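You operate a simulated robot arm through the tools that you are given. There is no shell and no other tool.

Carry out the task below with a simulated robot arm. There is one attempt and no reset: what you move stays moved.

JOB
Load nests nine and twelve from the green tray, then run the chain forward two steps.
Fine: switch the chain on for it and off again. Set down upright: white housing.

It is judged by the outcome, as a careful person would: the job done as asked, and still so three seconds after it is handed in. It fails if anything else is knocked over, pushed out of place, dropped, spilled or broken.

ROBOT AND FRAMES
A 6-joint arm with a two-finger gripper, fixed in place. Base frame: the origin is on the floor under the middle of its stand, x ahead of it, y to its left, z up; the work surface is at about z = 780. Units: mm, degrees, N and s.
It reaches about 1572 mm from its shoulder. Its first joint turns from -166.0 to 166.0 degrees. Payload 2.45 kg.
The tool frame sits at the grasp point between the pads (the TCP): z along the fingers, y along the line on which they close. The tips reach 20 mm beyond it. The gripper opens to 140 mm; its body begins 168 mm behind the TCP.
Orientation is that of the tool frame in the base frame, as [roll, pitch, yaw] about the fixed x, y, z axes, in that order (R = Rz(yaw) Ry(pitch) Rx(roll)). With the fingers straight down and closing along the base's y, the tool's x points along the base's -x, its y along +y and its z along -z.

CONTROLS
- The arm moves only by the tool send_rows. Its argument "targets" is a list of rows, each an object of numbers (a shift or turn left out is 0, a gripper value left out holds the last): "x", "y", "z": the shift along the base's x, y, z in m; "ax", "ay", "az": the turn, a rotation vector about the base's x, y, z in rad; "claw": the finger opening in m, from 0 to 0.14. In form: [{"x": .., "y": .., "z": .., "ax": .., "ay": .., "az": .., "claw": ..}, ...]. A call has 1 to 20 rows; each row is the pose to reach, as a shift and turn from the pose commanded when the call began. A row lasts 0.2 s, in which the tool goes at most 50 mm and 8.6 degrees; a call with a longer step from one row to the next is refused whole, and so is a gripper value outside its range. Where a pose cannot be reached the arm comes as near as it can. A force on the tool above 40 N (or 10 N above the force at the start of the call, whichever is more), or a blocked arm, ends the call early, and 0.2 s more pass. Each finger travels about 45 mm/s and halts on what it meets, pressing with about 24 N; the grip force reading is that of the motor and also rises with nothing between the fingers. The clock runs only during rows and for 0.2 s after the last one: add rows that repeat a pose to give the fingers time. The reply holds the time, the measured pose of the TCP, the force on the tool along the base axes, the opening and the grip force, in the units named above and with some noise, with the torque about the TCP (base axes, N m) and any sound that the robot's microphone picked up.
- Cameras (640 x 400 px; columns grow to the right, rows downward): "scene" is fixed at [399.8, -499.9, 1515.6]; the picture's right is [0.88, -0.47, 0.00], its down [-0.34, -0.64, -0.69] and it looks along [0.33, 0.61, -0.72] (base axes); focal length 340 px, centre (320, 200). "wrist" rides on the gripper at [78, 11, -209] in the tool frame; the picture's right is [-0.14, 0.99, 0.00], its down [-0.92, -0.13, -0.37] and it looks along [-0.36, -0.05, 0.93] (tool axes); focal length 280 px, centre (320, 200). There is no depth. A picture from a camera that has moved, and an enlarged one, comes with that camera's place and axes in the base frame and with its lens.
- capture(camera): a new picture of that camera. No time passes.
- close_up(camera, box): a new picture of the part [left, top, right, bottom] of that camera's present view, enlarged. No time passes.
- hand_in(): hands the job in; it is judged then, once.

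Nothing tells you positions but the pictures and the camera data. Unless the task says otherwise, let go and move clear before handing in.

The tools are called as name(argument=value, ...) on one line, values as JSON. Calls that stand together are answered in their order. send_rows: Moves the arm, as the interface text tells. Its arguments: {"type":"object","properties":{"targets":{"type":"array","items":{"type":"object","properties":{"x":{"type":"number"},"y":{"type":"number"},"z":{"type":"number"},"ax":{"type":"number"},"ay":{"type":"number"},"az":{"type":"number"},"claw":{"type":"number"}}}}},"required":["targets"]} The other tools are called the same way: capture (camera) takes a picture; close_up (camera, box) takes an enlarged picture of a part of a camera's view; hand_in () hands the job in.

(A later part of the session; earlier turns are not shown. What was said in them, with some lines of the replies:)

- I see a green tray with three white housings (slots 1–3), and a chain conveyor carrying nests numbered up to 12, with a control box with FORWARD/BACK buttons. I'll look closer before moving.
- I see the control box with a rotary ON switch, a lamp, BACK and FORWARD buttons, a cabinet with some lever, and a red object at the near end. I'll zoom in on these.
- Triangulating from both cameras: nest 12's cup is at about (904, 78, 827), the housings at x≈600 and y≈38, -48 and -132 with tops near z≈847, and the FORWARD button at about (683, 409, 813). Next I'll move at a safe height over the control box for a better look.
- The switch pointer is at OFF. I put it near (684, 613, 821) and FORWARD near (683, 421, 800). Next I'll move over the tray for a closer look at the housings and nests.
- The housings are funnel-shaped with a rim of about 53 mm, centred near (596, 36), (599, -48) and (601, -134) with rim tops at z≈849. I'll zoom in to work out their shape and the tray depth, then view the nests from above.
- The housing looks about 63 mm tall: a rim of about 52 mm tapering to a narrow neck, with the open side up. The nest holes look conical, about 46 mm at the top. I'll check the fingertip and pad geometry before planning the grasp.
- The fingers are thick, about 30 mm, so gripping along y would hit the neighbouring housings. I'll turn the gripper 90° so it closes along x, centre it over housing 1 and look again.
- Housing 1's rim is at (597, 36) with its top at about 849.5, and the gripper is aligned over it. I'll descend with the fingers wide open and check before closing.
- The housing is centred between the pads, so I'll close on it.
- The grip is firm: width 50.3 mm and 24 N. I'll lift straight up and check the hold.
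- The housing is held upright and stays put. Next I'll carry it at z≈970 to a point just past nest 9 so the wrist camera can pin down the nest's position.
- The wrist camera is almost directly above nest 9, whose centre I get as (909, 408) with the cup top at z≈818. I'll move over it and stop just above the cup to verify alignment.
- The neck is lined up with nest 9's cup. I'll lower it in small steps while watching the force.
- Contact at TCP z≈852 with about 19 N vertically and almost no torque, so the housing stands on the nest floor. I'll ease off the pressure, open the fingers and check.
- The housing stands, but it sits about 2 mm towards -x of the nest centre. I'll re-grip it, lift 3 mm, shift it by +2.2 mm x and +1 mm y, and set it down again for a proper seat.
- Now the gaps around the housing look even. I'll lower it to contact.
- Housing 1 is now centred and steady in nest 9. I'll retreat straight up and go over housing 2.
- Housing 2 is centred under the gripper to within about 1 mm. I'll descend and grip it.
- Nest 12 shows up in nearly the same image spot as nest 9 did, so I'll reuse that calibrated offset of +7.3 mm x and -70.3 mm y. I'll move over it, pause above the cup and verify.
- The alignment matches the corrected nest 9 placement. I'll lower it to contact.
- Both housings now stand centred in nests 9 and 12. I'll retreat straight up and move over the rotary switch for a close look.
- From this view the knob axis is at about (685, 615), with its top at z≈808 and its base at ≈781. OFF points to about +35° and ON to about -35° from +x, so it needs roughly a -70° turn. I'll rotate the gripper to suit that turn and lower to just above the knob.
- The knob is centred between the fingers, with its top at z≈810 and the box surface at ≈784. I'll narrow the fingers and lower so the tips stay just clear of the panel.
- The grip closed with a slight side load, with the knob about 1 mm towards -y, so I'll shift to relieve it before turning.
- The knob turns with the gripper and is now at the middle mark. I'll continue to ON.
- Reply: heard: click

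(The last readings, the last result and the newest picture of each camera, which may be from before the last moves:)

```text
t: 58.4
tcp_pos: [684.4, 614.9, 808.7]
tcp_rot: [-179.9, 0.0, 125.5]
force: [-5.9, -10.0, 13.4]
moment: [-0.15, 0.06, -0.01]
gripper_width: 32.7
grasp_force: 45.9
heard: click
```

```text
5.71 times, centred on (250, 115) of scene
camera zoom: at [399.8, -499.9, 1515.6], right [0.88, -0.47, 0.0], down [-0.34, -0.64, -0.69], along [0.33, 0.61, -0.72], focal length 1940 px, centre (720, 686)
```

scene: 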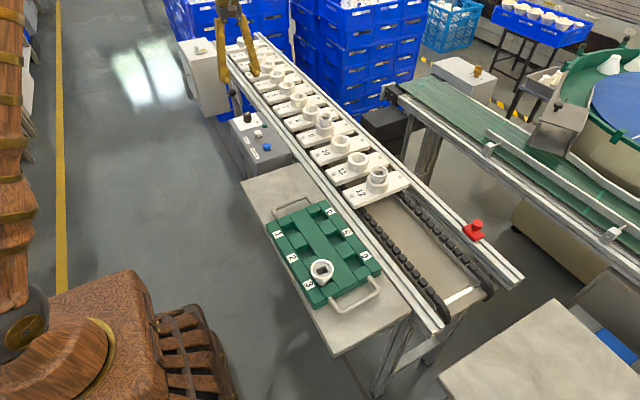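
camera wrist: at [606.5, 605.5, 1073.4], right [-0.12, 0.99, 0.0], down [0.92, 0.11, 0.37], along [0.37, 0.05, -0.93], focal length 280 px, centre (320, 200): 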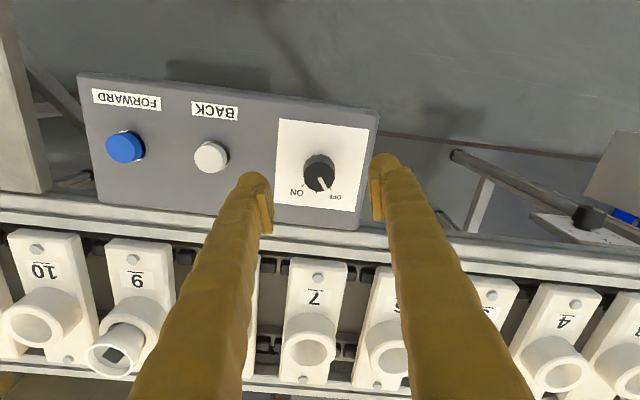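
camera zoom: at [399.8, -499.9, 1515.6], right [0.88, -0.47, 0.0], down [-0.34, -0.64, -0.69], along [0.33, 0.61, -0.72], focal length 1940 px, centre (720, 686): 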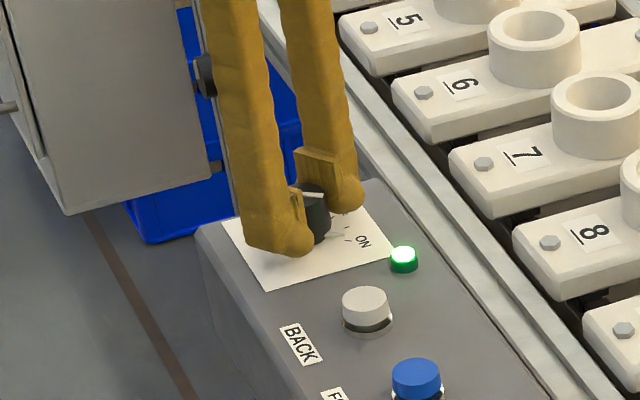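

There was a click and the green lamp is lit, so the chain is on. I'll release the knob and rise straight up.

send_rows(targets=[{"claw": 0.038}, {"claw": 0.046}, {"claw": 0.055}, {"claw": 0.055}, {"z": 0.01}, {"z": 0.03}, {"z": 0.06}, {"z": 0.09}, {"z": 0.09}])

capture(camera="scene")

capture(camera="wrist")

close_up(camera="scene", box=[215, 80, 285, 150])

```text
t: 60.4
tcp_pos: [685.0, 614.8, 898.1]
tcp_rot: [179.9, 0.0, 125.7]
force: [-0.1, -0.7, 0.3]
moment: [-0.01, -0.01, -0.02]
gripper_width: 54.7
grasp_force: 0.2
```

```text
taken
```

scene: 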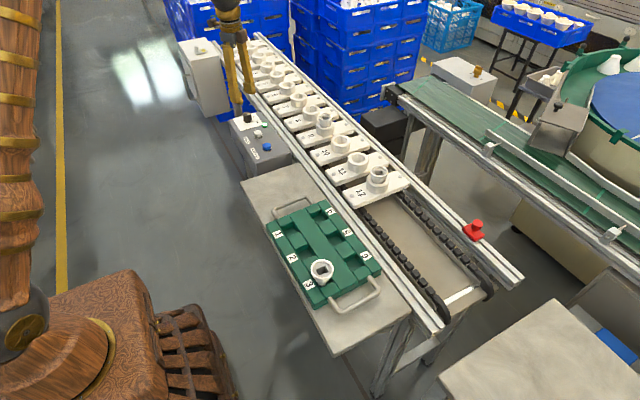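

```text
taken
camera wrist: at [648.4, 684.3, 1109.4], right [0.88, 0.47, 0.0], down [0.43, -0.82, 0.37], along [0.17, -0.33, -0.93], focal length 280 px, centre (320, 200)
```

wrist: 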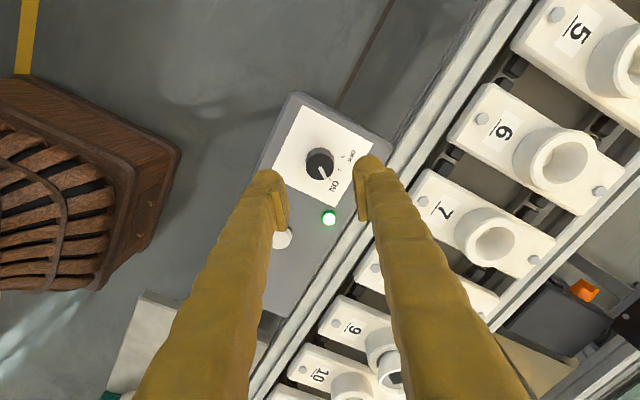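

```text
5.71 times, centred on (250, 115) of scene
camera zoom: at [399.8, -499.9, 1515.6], right [0.88, -0.47, 0.0], down [-0.34, -0.64, -0.69], along [0.33, 0.61, -0.72], focal length 1940 px, centre (720, 686)
```

zoom: 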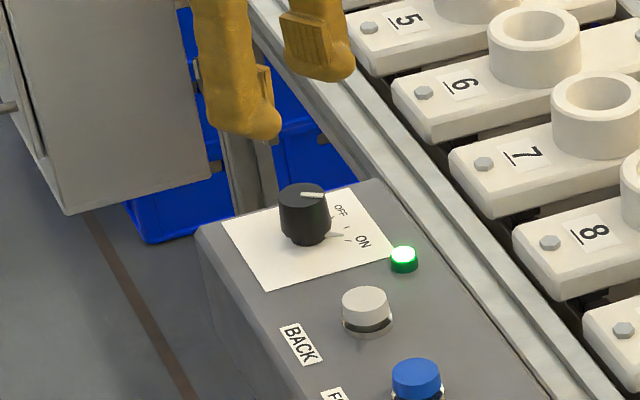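

The chain is on, as the lamp shows. Next I'll close the fingers and move above the FORWARD button to locate it precisely.

send_rows(targets=[{"y": -0.02, "claw": 0.03}, {"y": -0.06, "claw": 0.01}, {"y": -0.1, "claw": 0.0}, {"y": -0.14, "claw": 0.0}, {"y": -0.17, "claw": 0.0}, {"y": -0.17, "claw": 0.0}])

capture(camera="wrist")

close_up(camera="wrist", box=[240, 80, 400, 220])

close_up(camera="scene", box=[210, 60, 310, 160])

```text
t: 61.8
tcp_pos: [686.0, 444.0, 898.7]
tcp_rot: [-179.9, 0.0, 125.7]
force: [-0.5, 0.3, 0.4]
moment: [0.0, 0.0, 0.0]
gripper_width: 0.0
grasp_force: 24.4
```

```text
taken
camera wrist: at [648.6, 514.1, 1109.2], right [0.88, 0.47, 0.0], down [0.43, -0.82, 0.37], along [0.17, -0.33, -0.93], focal length 280 px, centre (320, 200)
```

wrist: 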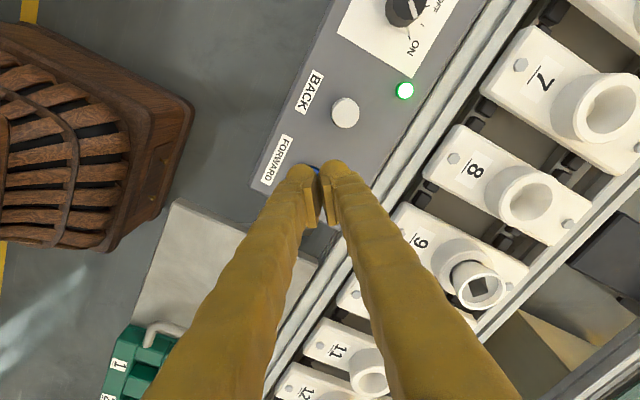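

```text
2.86 times, centred on (320, 150) of wrist
camera zoom: at [648.6, 514.1, 1109.2], right [0.88, 0.47, 0.0], down [0.43, -0.82, 0.37], along [0.17, -0.33, -0.93], focal length 801 px, centre (320, 343)
```

zoom: 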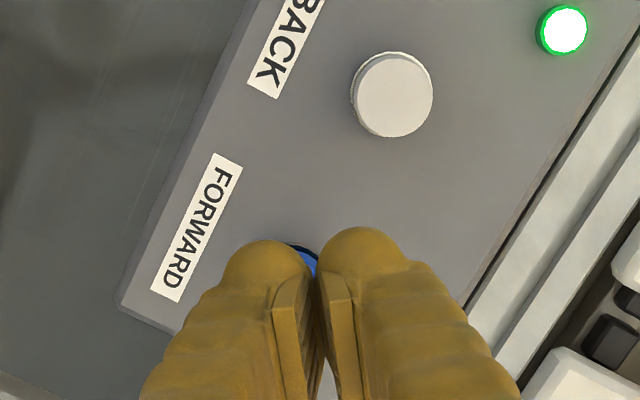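

```text
4.00 times, centred on (260, 110) of scene
camera zoom: at [399.8, -499.9, 1515.6], right [0.88, -0.47, 0.0], down [-0.34, -0.64, -0.69], along [0.33, 0.61, -0.72], focal length 1358 px, centre (560, 560)
```

zoom: 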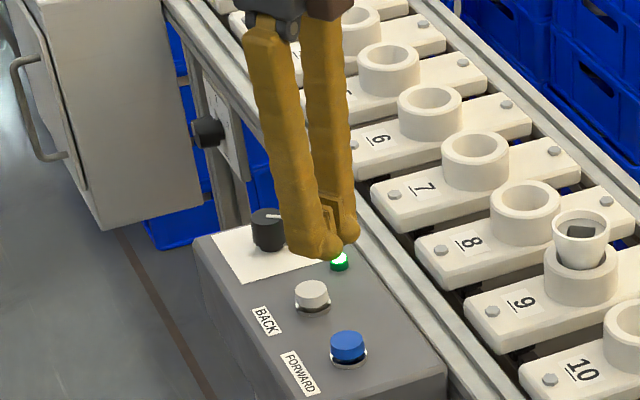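

send_rows(targets=[{"y": -0.04}, {"y": -0.08}, {"y": -0.08}])

close_up(camera="wrist", box=[240, 80, 400, 220])

```text
t: 62.6
tcp_pos: [685.8, 364.9, 898.3]
tcp_rot: [180.0, 0.1, 125.7]
force: [-0.4, -0.8, -0.7]
moment: [-0.01, 0.0, 0.0]
gripper_width: 0.0
grasp_force: 23.5
```

```text
2.86 times, centred on (320, 150) of wrist
camera zoom: at [648.5, 434.2, 1108.0], right [0.88, 0.47, 0.0], down [0.43, -0.82, 0.37], along [0.17, -0.33, -0.93], focal length 801 px, centre (320, 343)
```

zoom: 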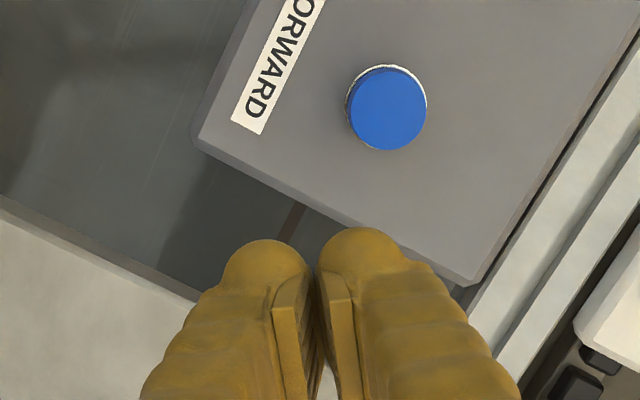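

The FORWARD button centre is at (684.7, 420.4) with a radius of about 15 mm and its top at z≈794. I'll press it with one fingertip, so I'll offset the closed gripper and hover above it first.

send_rows(targets=[{"x": -0.006, "y": 0.024}, {"x": -0.0121, "y": 0.0476}, {"x": -0.0121, "y": 0.0476, "z": -0.03}, {"x": -0.0121, "y": 0.0476, "z": -0.055}, {"x": -0.0121, "y": 0.0476, "z": -0.068}, {"x": -0.0121, "y": 0.0476, "z": -0.068}])

close_up(camera="scene", box=[230, 110, 300, 180])

close_up(camera="wrist", box=[240, 110, 400, 220])

```text
t: 64.0
tcp_pos: [672.9, 412.0, 830.8]
tcp_rot: [180.0, 0.2, 125.8]
force: [-0.4, 1.1, -0.1]
moment: [-0.02, -0.01, -0.03]
gripper_width: 0.0
grasp_force: 24.2
```

```text
5.71 times, centred on (265, 145) of scene
camera zoom: at [399.8, -499.9, 1515.6], right [0.88, -0.47, 0.0], down [-0.34, -0.64, -0.69], along [0.33, 0.61, -0.72], focal length 1940 px, centre (634, 514)
```

zoom: 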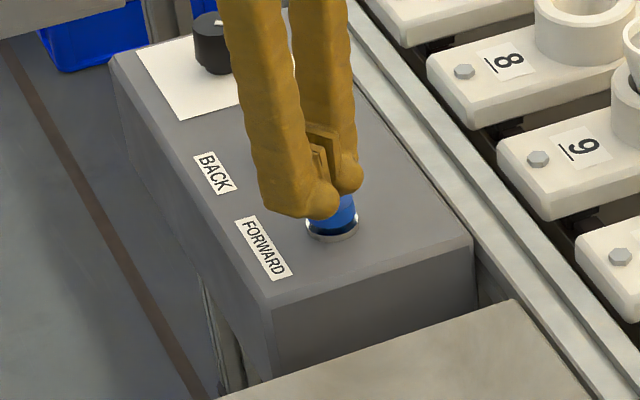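

```text
3.64 times, centred on (320, 165) of wrist
camera zoom: at [636.6, 481.7, 1040.7], right [0.88, 0.47, 0.0], down [0.43, -0.82, 0.37], along [0.17, -0.33, -0.93], focal length 1020 px, centre (320, 327)
```

zoom: 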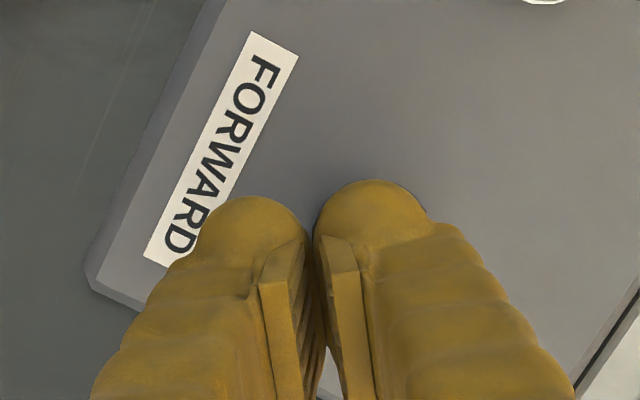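

send_rows(targets=[{"z": -0.007}, {"z": -0.011}, {"z": -0.013}, {"z": -0.0145}, {"z": -0.016}, {"z": -0.016}])

close_up(camera="scene", box=[230, 110, 300, 180])

```text
t: 65.4
tcp_pos: [673.6, 414.4, 814.2]
tcp_rot: [-180.0, 0.1, 125.6]
force: [0.0, -0.9, 1.6]
moment: [-0.03, 0.02, -0.03]
gripper_width: 0.0
grasp_force: 23.5
heard: click
```

```text
5.71 times, centred on (265, 145) of scene
camera zoom: at [399.8, -499.9, 1515.6], right [0.88, -0.47, 0.0], down [-0.34, -0.64, -0.69], along [0.33, 0.61, -0.72], focal length 1940 px, centre (634, 514)
```

zoom: 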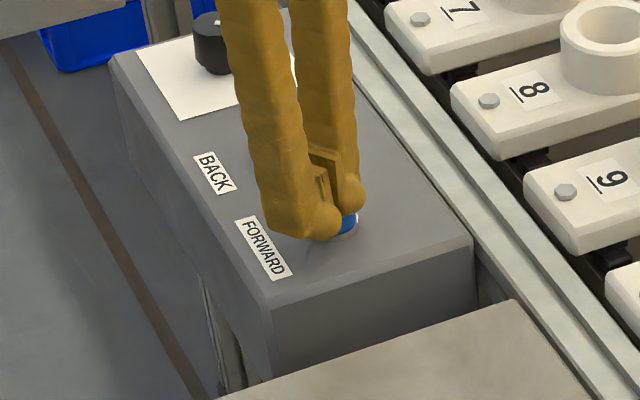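

The button clicked with a light touch and the chain has started moving toward -y. I'll release straight away and see how far it steps.

send_rows(targets=[{"z": 0.01}, {"z": 0.016}])

capture(camera="scene")

close_up(camera="scene", box=[270, 80, 430, 220])

```text
t: 66.0
tcp_pos: [673.1, 413.1, 830.9]
tcp_rot: [-180.0, 0.1, 125.8]
force: [0.5, -0.3, 0.8]
moment: [0.0, 0.01, 0.04]
gripper_width: 0.2
grasp_force: 23.9
```

```text
taken
```

scene: 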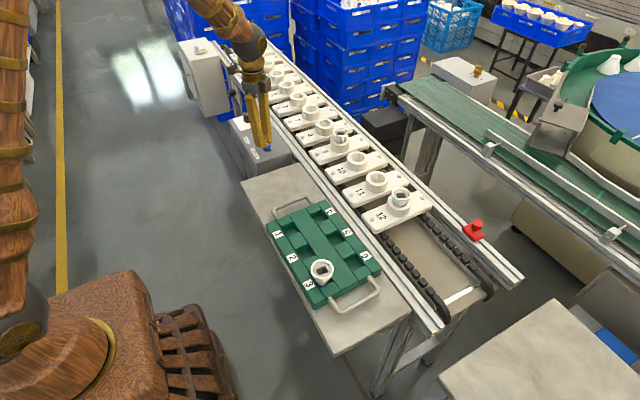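

```text
2.86 times, centred on (350, 150) of scene
camera zoom: at [399.8, -499.9, 1515.6], right [0.88, -0.47, 0.0], down [-0.34, -0.64, -0.69], along [0.33, 0.61, -0.72], focal length 970 px, centre (234, 343)
```

zoom: 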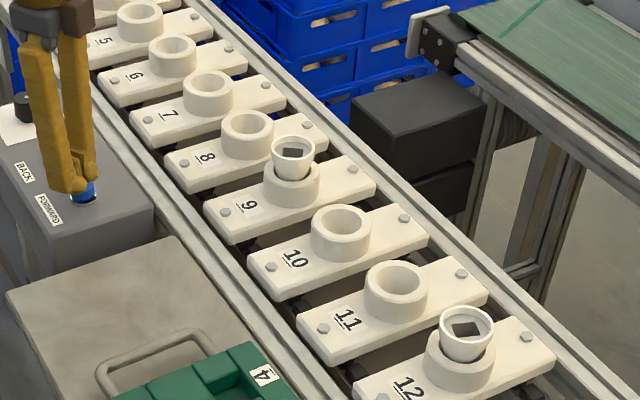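

Nest 11 is now where nest 12 was, so it has moved one pitch. I'll wait a moment to confirm it has stopped before the second press.

send_rows(targets=[{"z": 0.0}, {"z": 0.0}, {"z": 0.0}, {"z": 0.0}, {"z": 0.0}])

close_up(camera="scene", box=[270, 80, 430, 220])

close_up(camera="scene", box=[350, 160, 430, 240])

```text
t: 67.2
tcp_pos: [673.2, 412.8, 830.9]
tcp_rot: [179.9, 0.2, 125.8]
force: [-0.6, -1.0, 0.8]
moment: [-0.04, -0.01, 0.0]
gripper_width: 0.0
grasp_force: 23.6
```

```text
2.86 times, centred on (350, 150) of scene
camera zoom: at [399.8, -499.9, 1515.6], right [0.88, -0.47, 0.0], down [-0.34, -0.64, -0.69], along [0.33, 0.61, -0.72], focal length 970 px, centre (234, 343)
```

zoom: 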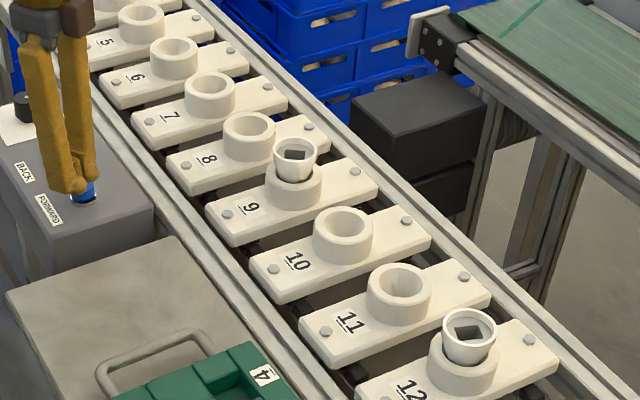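

```text
5.00 times, centred on (390, 200) of scene
camera zoom: at [399.8, -499.9, 1515.6], right [0.88, -0.47, 0.0], down [-0.34, -0.64, -0.69], along [0.33, 0.61, -0.72], focal length 1698 px, centre (-30, 200)
```

zoom: 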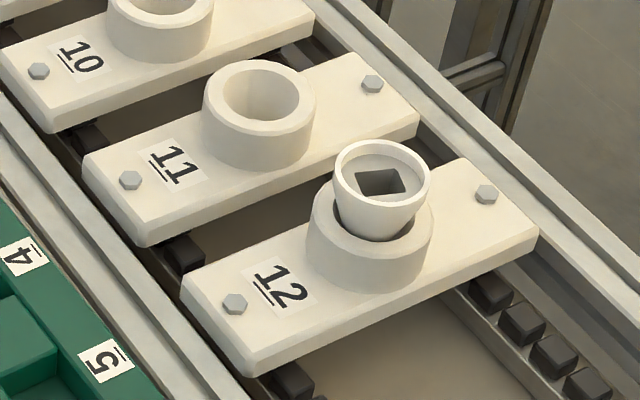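

send_rows(targets=[{"z": 0.0}, {"z": 0.0}, {"z": 0.0}, {"z": 0.0}])

close_up(camera="scene", box=[350, 160, 430, 240])

```text
t: 68.2
tcp_pos: [674.3, 412.7, 830.3]
tcp_rot: [180.0, 0.1, 125.7]
force: [-0.1, 0.2, -0.2]
moment: [-0.02, 0.01, 0.0]
gripper_width: 0.0
grasp_force: 24.0
```

```text
5.00 times, centred on (390, 200) of scene
camera zoom: at [399.8, -499.9, 1515.6], right [0.88, -0.47, 0.0], down [-0.34, -0.64, -0.69], along [0.33, 0.61, -0.72], focal length 1698 px, centre (-30, 200)
```

zoom: 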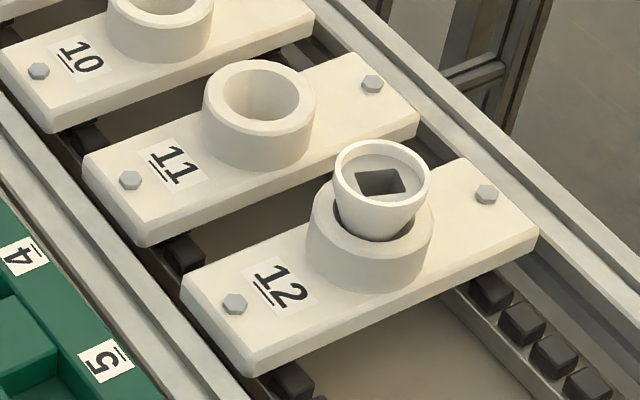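

One press gives exactly one step, and both housings stay upright. Here's the second press, brief and to the same depth.

send_rows(targets=[{"z": -0.007}, {"z": -0.012}, {"z": -0.0145}, {"z": -0.016}, {"z": -0.01}, {"z": 0.0}])

close_up(camera="scene", box=[290, 90, 450, 240])

```text
t: 69.6
tcp_pos: [673.4, 413.4, 831.8]
tcp_rot: [-179.9, 0.1, 125.6]
force: [0.5, -0.1, -0.1]
moment: [-0.01, 0.02, -0.01]
gripper_width: 0.0
grasp_force: 23.7
heard: click
```

```text
2.67 times, centred on (370, 165) of scene
camera zoom: at [399.8, -499.9, 1515.6], right [0.88, -0.47, 0.0], down [-0.34, -0.64, -0.69], along [0.33, 0.61, -0.72], focal length 906 px, centre (187, 293)
```

zoom: 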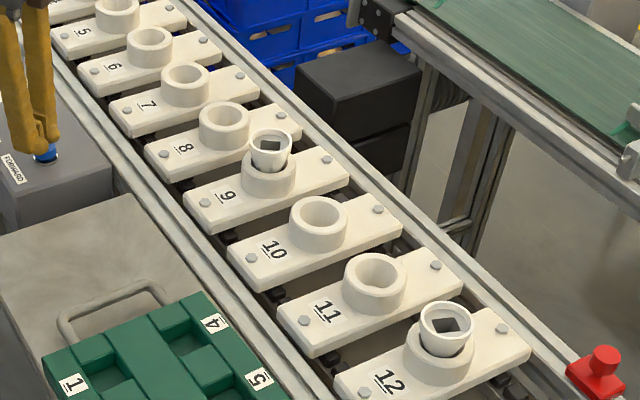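

send_rows(targets=[{"z": 0.01}, {"z": 0.03}, {"z": 0.05}, {"z": 0.068}, {"z": 0.068}, {"z": 0.068}, {"z": 0.068}, {"z": 0.068}, {"z": 0.068}])

close_up(camera="scene", box=[290, 90, 450, 240])

capture(camera="scene")

```text
t: 71.6
tcp_pos: [674.2, 412.5, 898.4]
tcp_rot: [-179.9, 0.0, 125.7]
force: [-0.3, 0.0, -0.2]
moment: [0.0, 0.03, 0.01]
gripper_width: 0.0
grasp_force: 24.1
```

```text
2.67 times, centred on (370, 165) of scene
camera zoom: at [399.8, -499.9, 1515.6], right [0.88, -0.47, 0.0], down [-0.34, -0.64, -0.69], along [0.33, 0.61, -0.72], focal length 906 px, centre (187, 293)
```

zoom: 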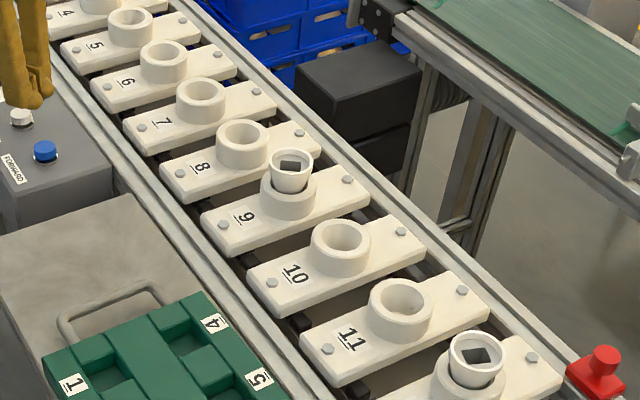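

```text
taken
```

scene: 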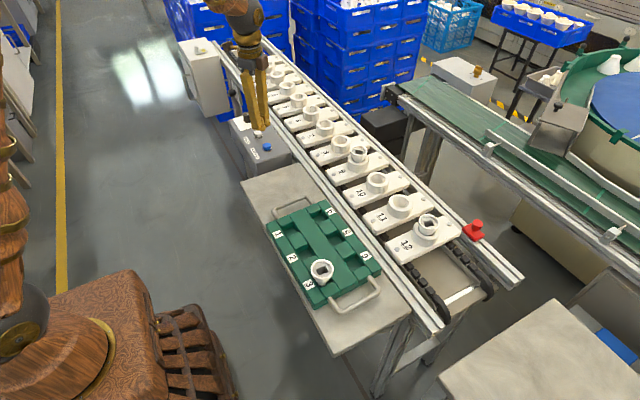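

Nest 10 now sits where nest 12 started, so the two steps are done and both housings are upright. Now I'll return to the knob, with the fingers opened above it, to switch the chain off.

send_rows(targets=[{"x": 0.003, "y": 0.04, "claw": 0.02}, {"x": 0.005, "y": 0.085, "claw": 0.04}, {"x": 0.008, "y": 0.13, "claw": 0.055}, {"x": 0.01, "y": 0.17, "claw": 0.055}, {"x": 0.0116, "y": 0.202, "claw": 0.055}, {"x": 0.0116, "y": 0.202, "z": -0.03}, {"x": 0.0116, "y": 0.202, "z": -0.055}, {"x": 0.0116, "y": 0.202, "z": -0.07}, {"x": 0.0116, "y": 0.202, "z": -0.07}])

close_up(camera="wrist", box=[220, 110, 420, 240])

close_up(camera="scene", box=[215, 80, 285, 150])

```text
t: 73.6
tcp_pos: [684.1, 614.8, 829.8]
tcp_rot: [-180.0, 0.1, 125.8]
force: [0.3, -0.9, -0.3]
moment: [0.0, 0.0, 0.0]
gripper_width: 55.2
grasp_force: 0.1
```

```text
3.08 times, centred on (320, 175) of wrist
camera zoom: at [648.2, 684.2, 1038.9], right [0.88, 0.47, 0.0], down [0.43, -0.82, 0.37], along [0.17, -0.33, -0.93], focal length 863 px, centre (320, 277)
```

zoom: 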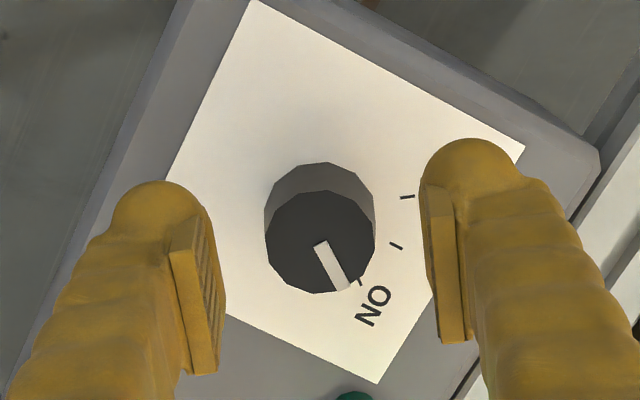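

```text
5.71 times, centred on (250, 115) of scene
camera zoom: at [399.8, -499.9, 1515.6], right [0.88, -0.47, 0.0], down [-0.34, -0.64, -0.69], along [0.33, 0.61, -0.72], focal length 1940 px, centre (720, 686)
```

zoom: 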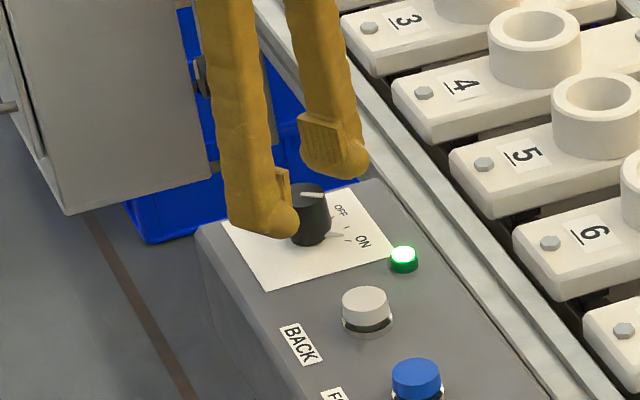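

send_rows(targets=[{"z": -0.008}, {"z": -0.014}, {"z": -0.018}, {"z": -0.02}, {"z": -0.02}, {"z": -0.02, "claw": 0.042}, {"z": -0.02, "claw": 0.032}, {"z": -0.02, "claw": 0.026}, {"z": -0.02, "claw": 0.026}, {"z": -0.02, "claw": 0.026}])

close_up(camera="wrist", box=[220, 110, 420, 240])

```text
t: 75.8
tcp_pos: [684.8, 615.7, 808.9]
tcp_rot: [-179.9, 0.2, 125.6]
force: [0.8, 1.2, -2.1]
moment: [0.05, 0.02, 0.01]
gripper_width: 32.4
grasp_force: 45.1
```

```text
3.08 times, centred on (320, 175) of wrist
camera zoom: at [648.2, 684.4, 1019.1], right [0.88, 0.47, 0.0], down [0.43, -0.82, 0.37], along [0.17, -0.33, -0.93], focal length 863 px, centre (320, 277)
```

zoom: 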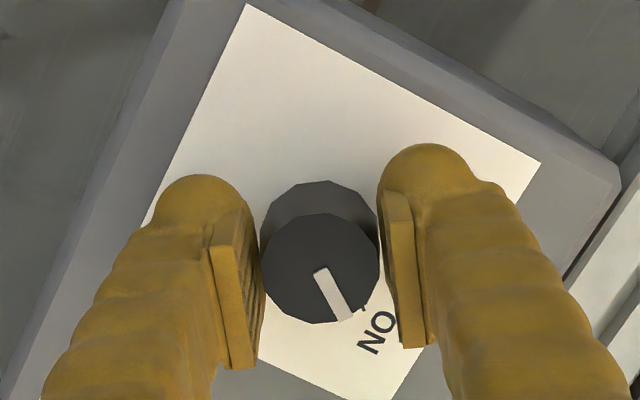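

The grip is good with hardly any side load. I'll turn the knob back by about +70° to OFF.

send_rows(targets=[{"az": 0.12}, {"az": 0.25}, {"az": 0.38}, {"az": 0.5}, {"az": 0.61}, {"az": 0.61}])

close_up(camera="wrist", box=[220, 110, 420, 240])

```text
t: 77.2
tcp_pos: [685.2, 615.7, 808.6]
tcp_rot: [-179.9, 0.1, 160.6]
force: [-2.4, 7.3, -1.1]
moment: [0.09, 0.0, -0.03]
gripper_width: 32.9
grasp_force: 45.0
heard: click
```

```text
3.08 times, centred on (320, 175) of wrist
camera zoom: at [614.6, 650.5, 1019.1], right [0.46, 0.89, 0.0], down [0.83, -0.42, 0.37], along [0.33, -0.17, -0.93], focal length 863 px, centre (320, 277)
```

zoom: 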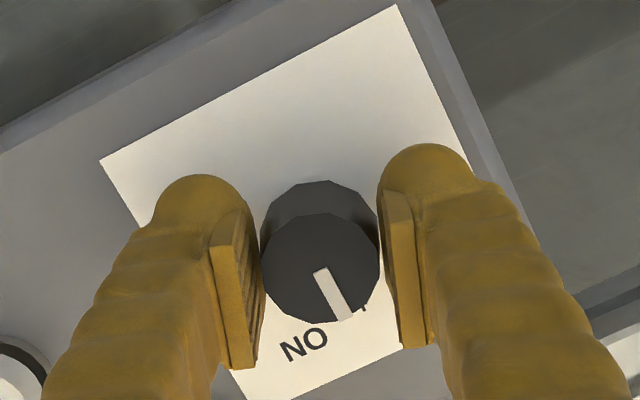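

send_rows(targets=[{"az": 0.12, "y": 0.0004}, {"az": 0.25, "y": 0.0004}, {"az": 0.38, "y": 0.0004}, {"az": 0.5, "y": 0.0004}, {"az": 0.61, "y": 0.0004}, {"az": 0.61, "y": 0.0004}])

close_up(camera="wrist", box=[220, 110, 420, 240])

close_up(camera="scene", box=[215, 80, 285, 150])

```text
t: 78.6
tcp_pos: [685.3, 614.9, 806.7]
tcp_rot: [-180.0, 0.1, -164.4]
force: [9.8, 1.0, 1.3]
moment: [-0.01, -0.15, 0.01]
gripper_width: 32.6
grasp_force: 45.4
```

```text
3.08 times, centred on (320, 175) of wrist
camera zoom: at [606.5, 603.7, 1019.1], right [-0.13, 0.99, 0.0], down [0.92, 0.12, 0.37], along [0.37, 0.05, -0.93], focal length 863 px, centre (320, 277)
```

zoom: 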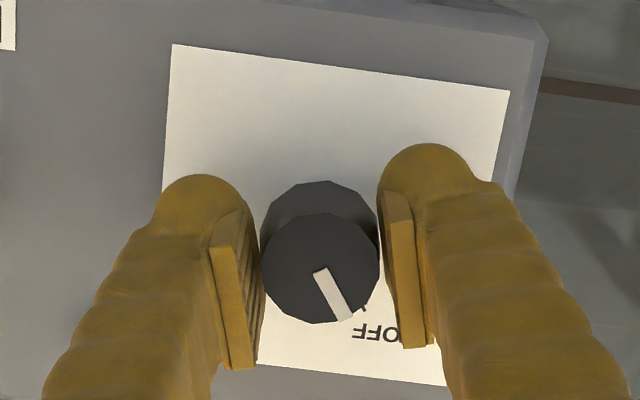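

```text
5.71 times, centred on (250, 115) of scene
camera zoom: at [399.8, -499.9, 1515.6], right [0.88, -0.47, 0.0], down [-0.34, -0.64, -0.69], along [0.33, 0.61, -0.72], focal length 1940 px, centre (720, 686)
```

zoom: 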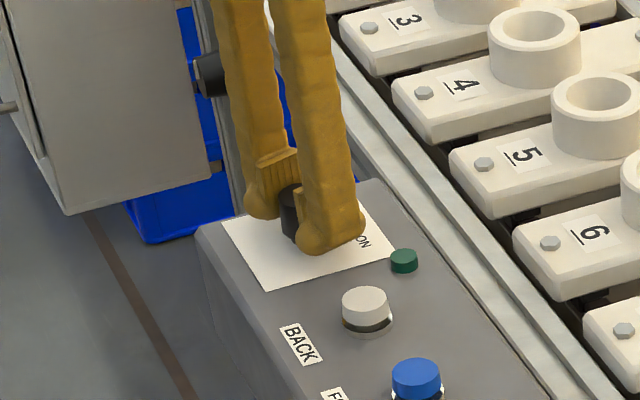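

The lamp is out and the pointer is back at OFF. I'll release, rise clear and check everything.

send_rows(targets=[{"claw": 0.038}, {"claw": 0.046}, {"claw": 0.055}, {"claw": 0.055}, {"z": 0.01}, {"z": 0.03}, {"z": 0.06}, {"z": 0.1}, {"z": 0.15}, {"z": 0.2}, {"z": 0.24, "x": -0.03}, {"z": 0.28, "x": -0.06}, {"z": 0.28, "x": -0.06}])

capture(camera="scene")

close_up(camera="scene", box=[215, 80, 285, 150])

close_up(camera="scene", box=[320, 130, 460, 260])

close_up(camera="scene", box=[240, 180, 400, 310])

```text
t: 81.4
tcp_pos: [626.3, 615.6, 1087.7]
tcp_rot: [-180.0, 0.1, -164.4]
force: [-0.4, 0.2, 0.1]
moment: [-0.03, 0.01, 0.01]
gripper_width: 55.1
grasp_force: 0.1
```

```text
taken
```

scene: 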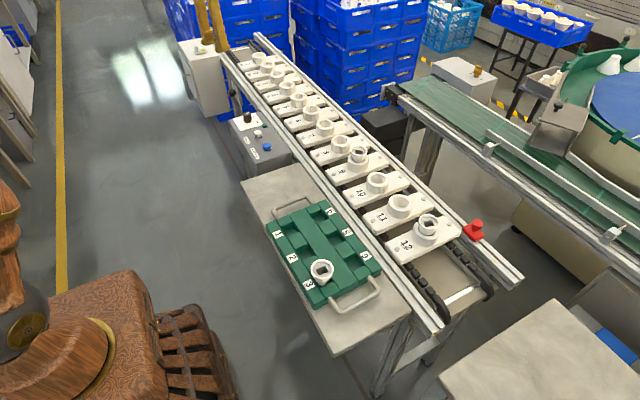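

```text
5.71 times, centred on (250, 115) of scene
camera zoom: at [399.8, -499.9, 1515.6], right [0.88, -0.47, 0.0], down [-0.34, -0.64, -0.69], along [0.33, 0.61, -0.72], focal length 1940 px, centre (720, 686)
```

zoom: 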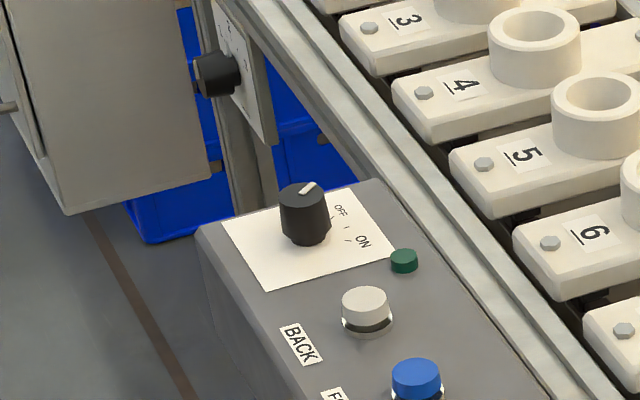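

```text
3.08 times, centred on (390, 195) of scene
camera zoom: at [399.8, -499.9, 1515.6], right [0.88, -0.47, 0.0], down [-0.34, -0.64, -0.69], along [0.33, 0.61, -0.72], focal length 1045 px, centre (105, 215)
```

zoom: 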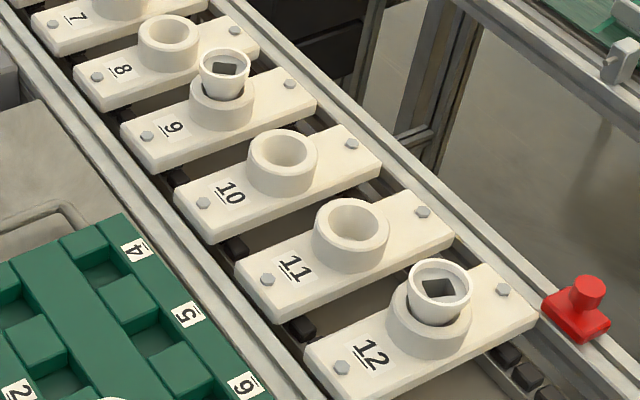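

```text
3.08 times, centred on (320, 245) of scene
camera zoom: at [399.8, -499.9, 1515.6], right [0.88, -0.47, 0.0], down [-0.34, -0.64, -0.69], along [0.33, 0.61, -0.72], focal length 1045 px, centre (320, 62)
```

zoom: 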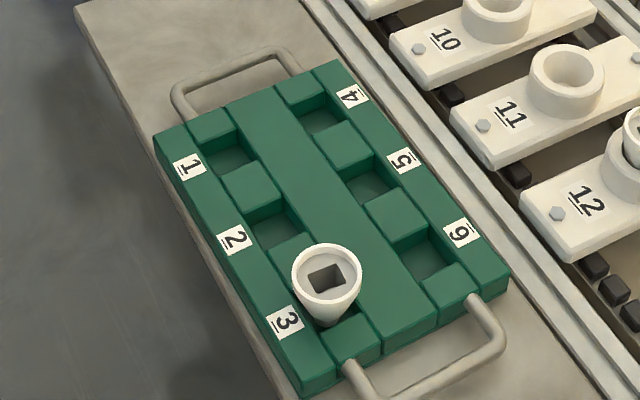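

Everything looks in order. One last closer look at both loaded housings to confirm they are upright.

close_up(camera="scene", box=[340, 135, 380, 175])

close_up(camera="scene", box=[405, 205, 445, 245])

```text
10.00 times, centred on (360, 155) of scene
camera zoom: at [399.8, -499.9, 1515.6], right [0.88, -0.47, 0.0], down [-0.34, -0.64, -0.69], along [0.33, 0.61, -0.72], focal length 3396 px, centre (-80, 650)
```

zoom: 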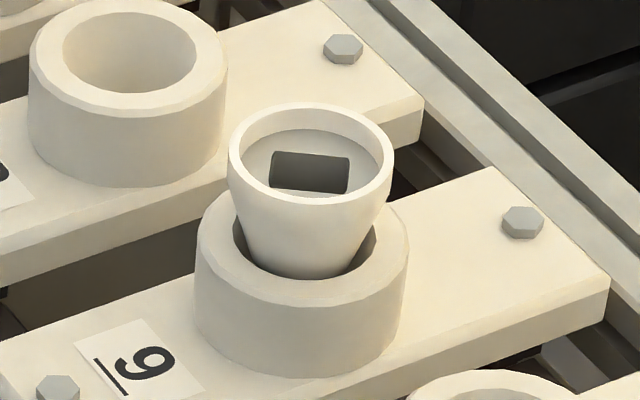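

```text
10.00 times, centred on (425, 225) of scene
camera zoom: at [399.8, -499.9, 1515.6], right [0.88, -0.47, 0.0], down [-0.34, -0.64, -0.69], along [0.33, 0.61, -0.72], focal length 3396 px, centre (-730, -50)
```

zoom: 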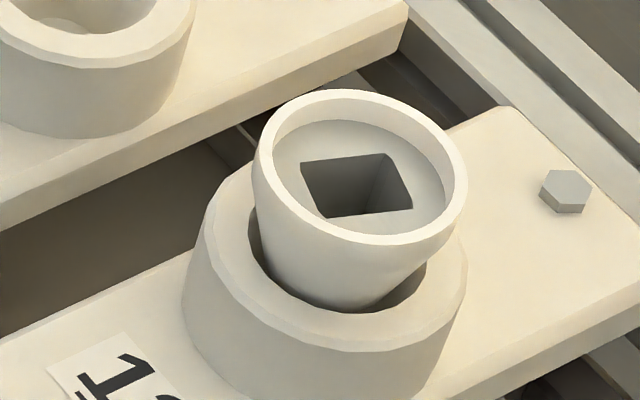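

Housing 9 looks fully upright, and housing 12 looks fine but I want to confirm it isn't leaning. I'll take the wrist camera over it at a safe height.

send_rows(targets=[{"x": 0.015, "y": -0.04}, {"x": 0.03, "y": -0.082}, {"x": 0.046, "y": -0.124}, {"x": 0.062, "y": -0.166}, {"x": 0.078, "y": -0.208}, {"x": 0.094, "y": -0.25}, {"x": 0.11, "y": -0.292}, {"x": 0.126, "y": -0.334}, {"x": 0.142, "y": -0.376}, {"x": 0.158, "y": -0.418}, {"x": 0.174, "y": -0.46}, {"x": 0.19, "y": -0.502}, {"x": 0.206, "y": -0.544}, {"x": 0.222, "y": -0.586, "z": -0.01}, {"x": 0.238, "y": -0.628, "z": -0.02}, {"x": 0.254, "y": -0.67, "z": -0.03}, {"x": 0.27, "y": -0.71, "z": -0.05}, {"x": 0.279, "y": -0.745, "z": -0.07}, {"x": 0.279, "y": -0.75, "z": -0.087}, {"x": 0.279, "y": -0.75, "z": -0.087}])

capture(camera="wrist")

close_up(camera="wrist", box=[270, 100, 370, 200])

```text
t: 85.6
tcp_pos: [904.2, -136.1, 1000.8]
tcp_rot: [-180.0, 0.1, -164.5]
force: [0.1, 0.0, -0.4]
moment: [-0.01, -0.01, 0.01]
gripper_width: 55.1
grasp_force: 0.1
```

```text
taken
camera wrist: at [825.8, -146.8, 1212.2], right [-0.13, 0.99, 0.0], down [0.92, 0.12, 0.37], along [0.37, 0.05, -0.93], focal length 280 px, centre (320, 200)
```

wrist: 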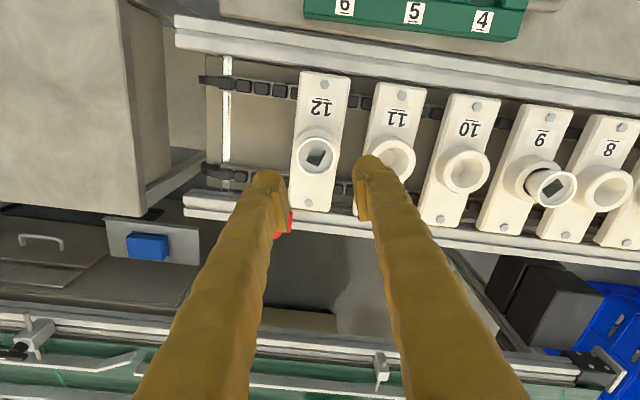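

```text
4.00 times, centred on (320, 150) of wrist
camera zoom: at [825.8, -146.8, 1212.2], right [-0.13, 0.99, 0.0], down [0.92, 0.12, 0.37], along [0.37, 0.05, -0.93], focal length 1122 px, centre (320, 400)
```

zoom: 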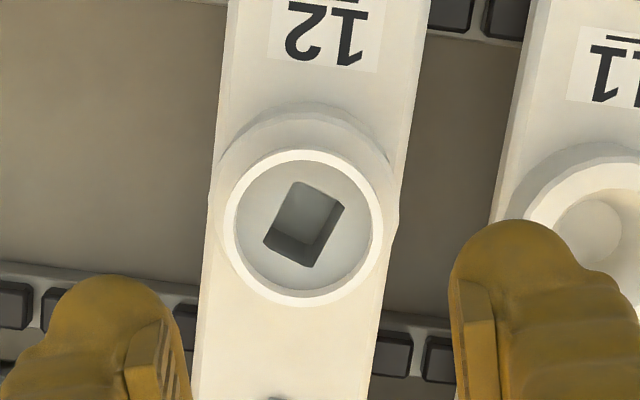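

From above, housing 12 is concentric with its cup and upright, and housing 9 is too. The chain advanced two steps and the switch is OFF with the lamp out. Housing 3 is still in the tray and the gripper is empty and clear, so I'm handing in.

hand_in()

```text
The job is handed in.
```

The job is done and handed in. Nests nine and twelve are loaded and the chain has run forward two steps. The tool's reply only confirmed receipt, so I don't have a verdict.

- **Loading:** I put the housing from tray slot 1 in nest nine and the one from slot 2 in nest twelve. Nest nine's housing went in about 2 mm off centre, so I re-gripped it and set it down again. Both were upright after the chain moved; I checked nest twelve from directly above and nest nine from the fixed camera.
- **Chain:** I turned the switch to ON and the green lamp lit. I pressed FORWARD twice; each press moved the chain one nest. Nest ten now sits where nest twelve started.
- **Switch:** It is back at OFF and the lamp is out.
- **Everything else:** The third housing is still in slot 3. I saw nothing else moved or knocked over. The gripper is empty and about 130 mm above the loaded nests.
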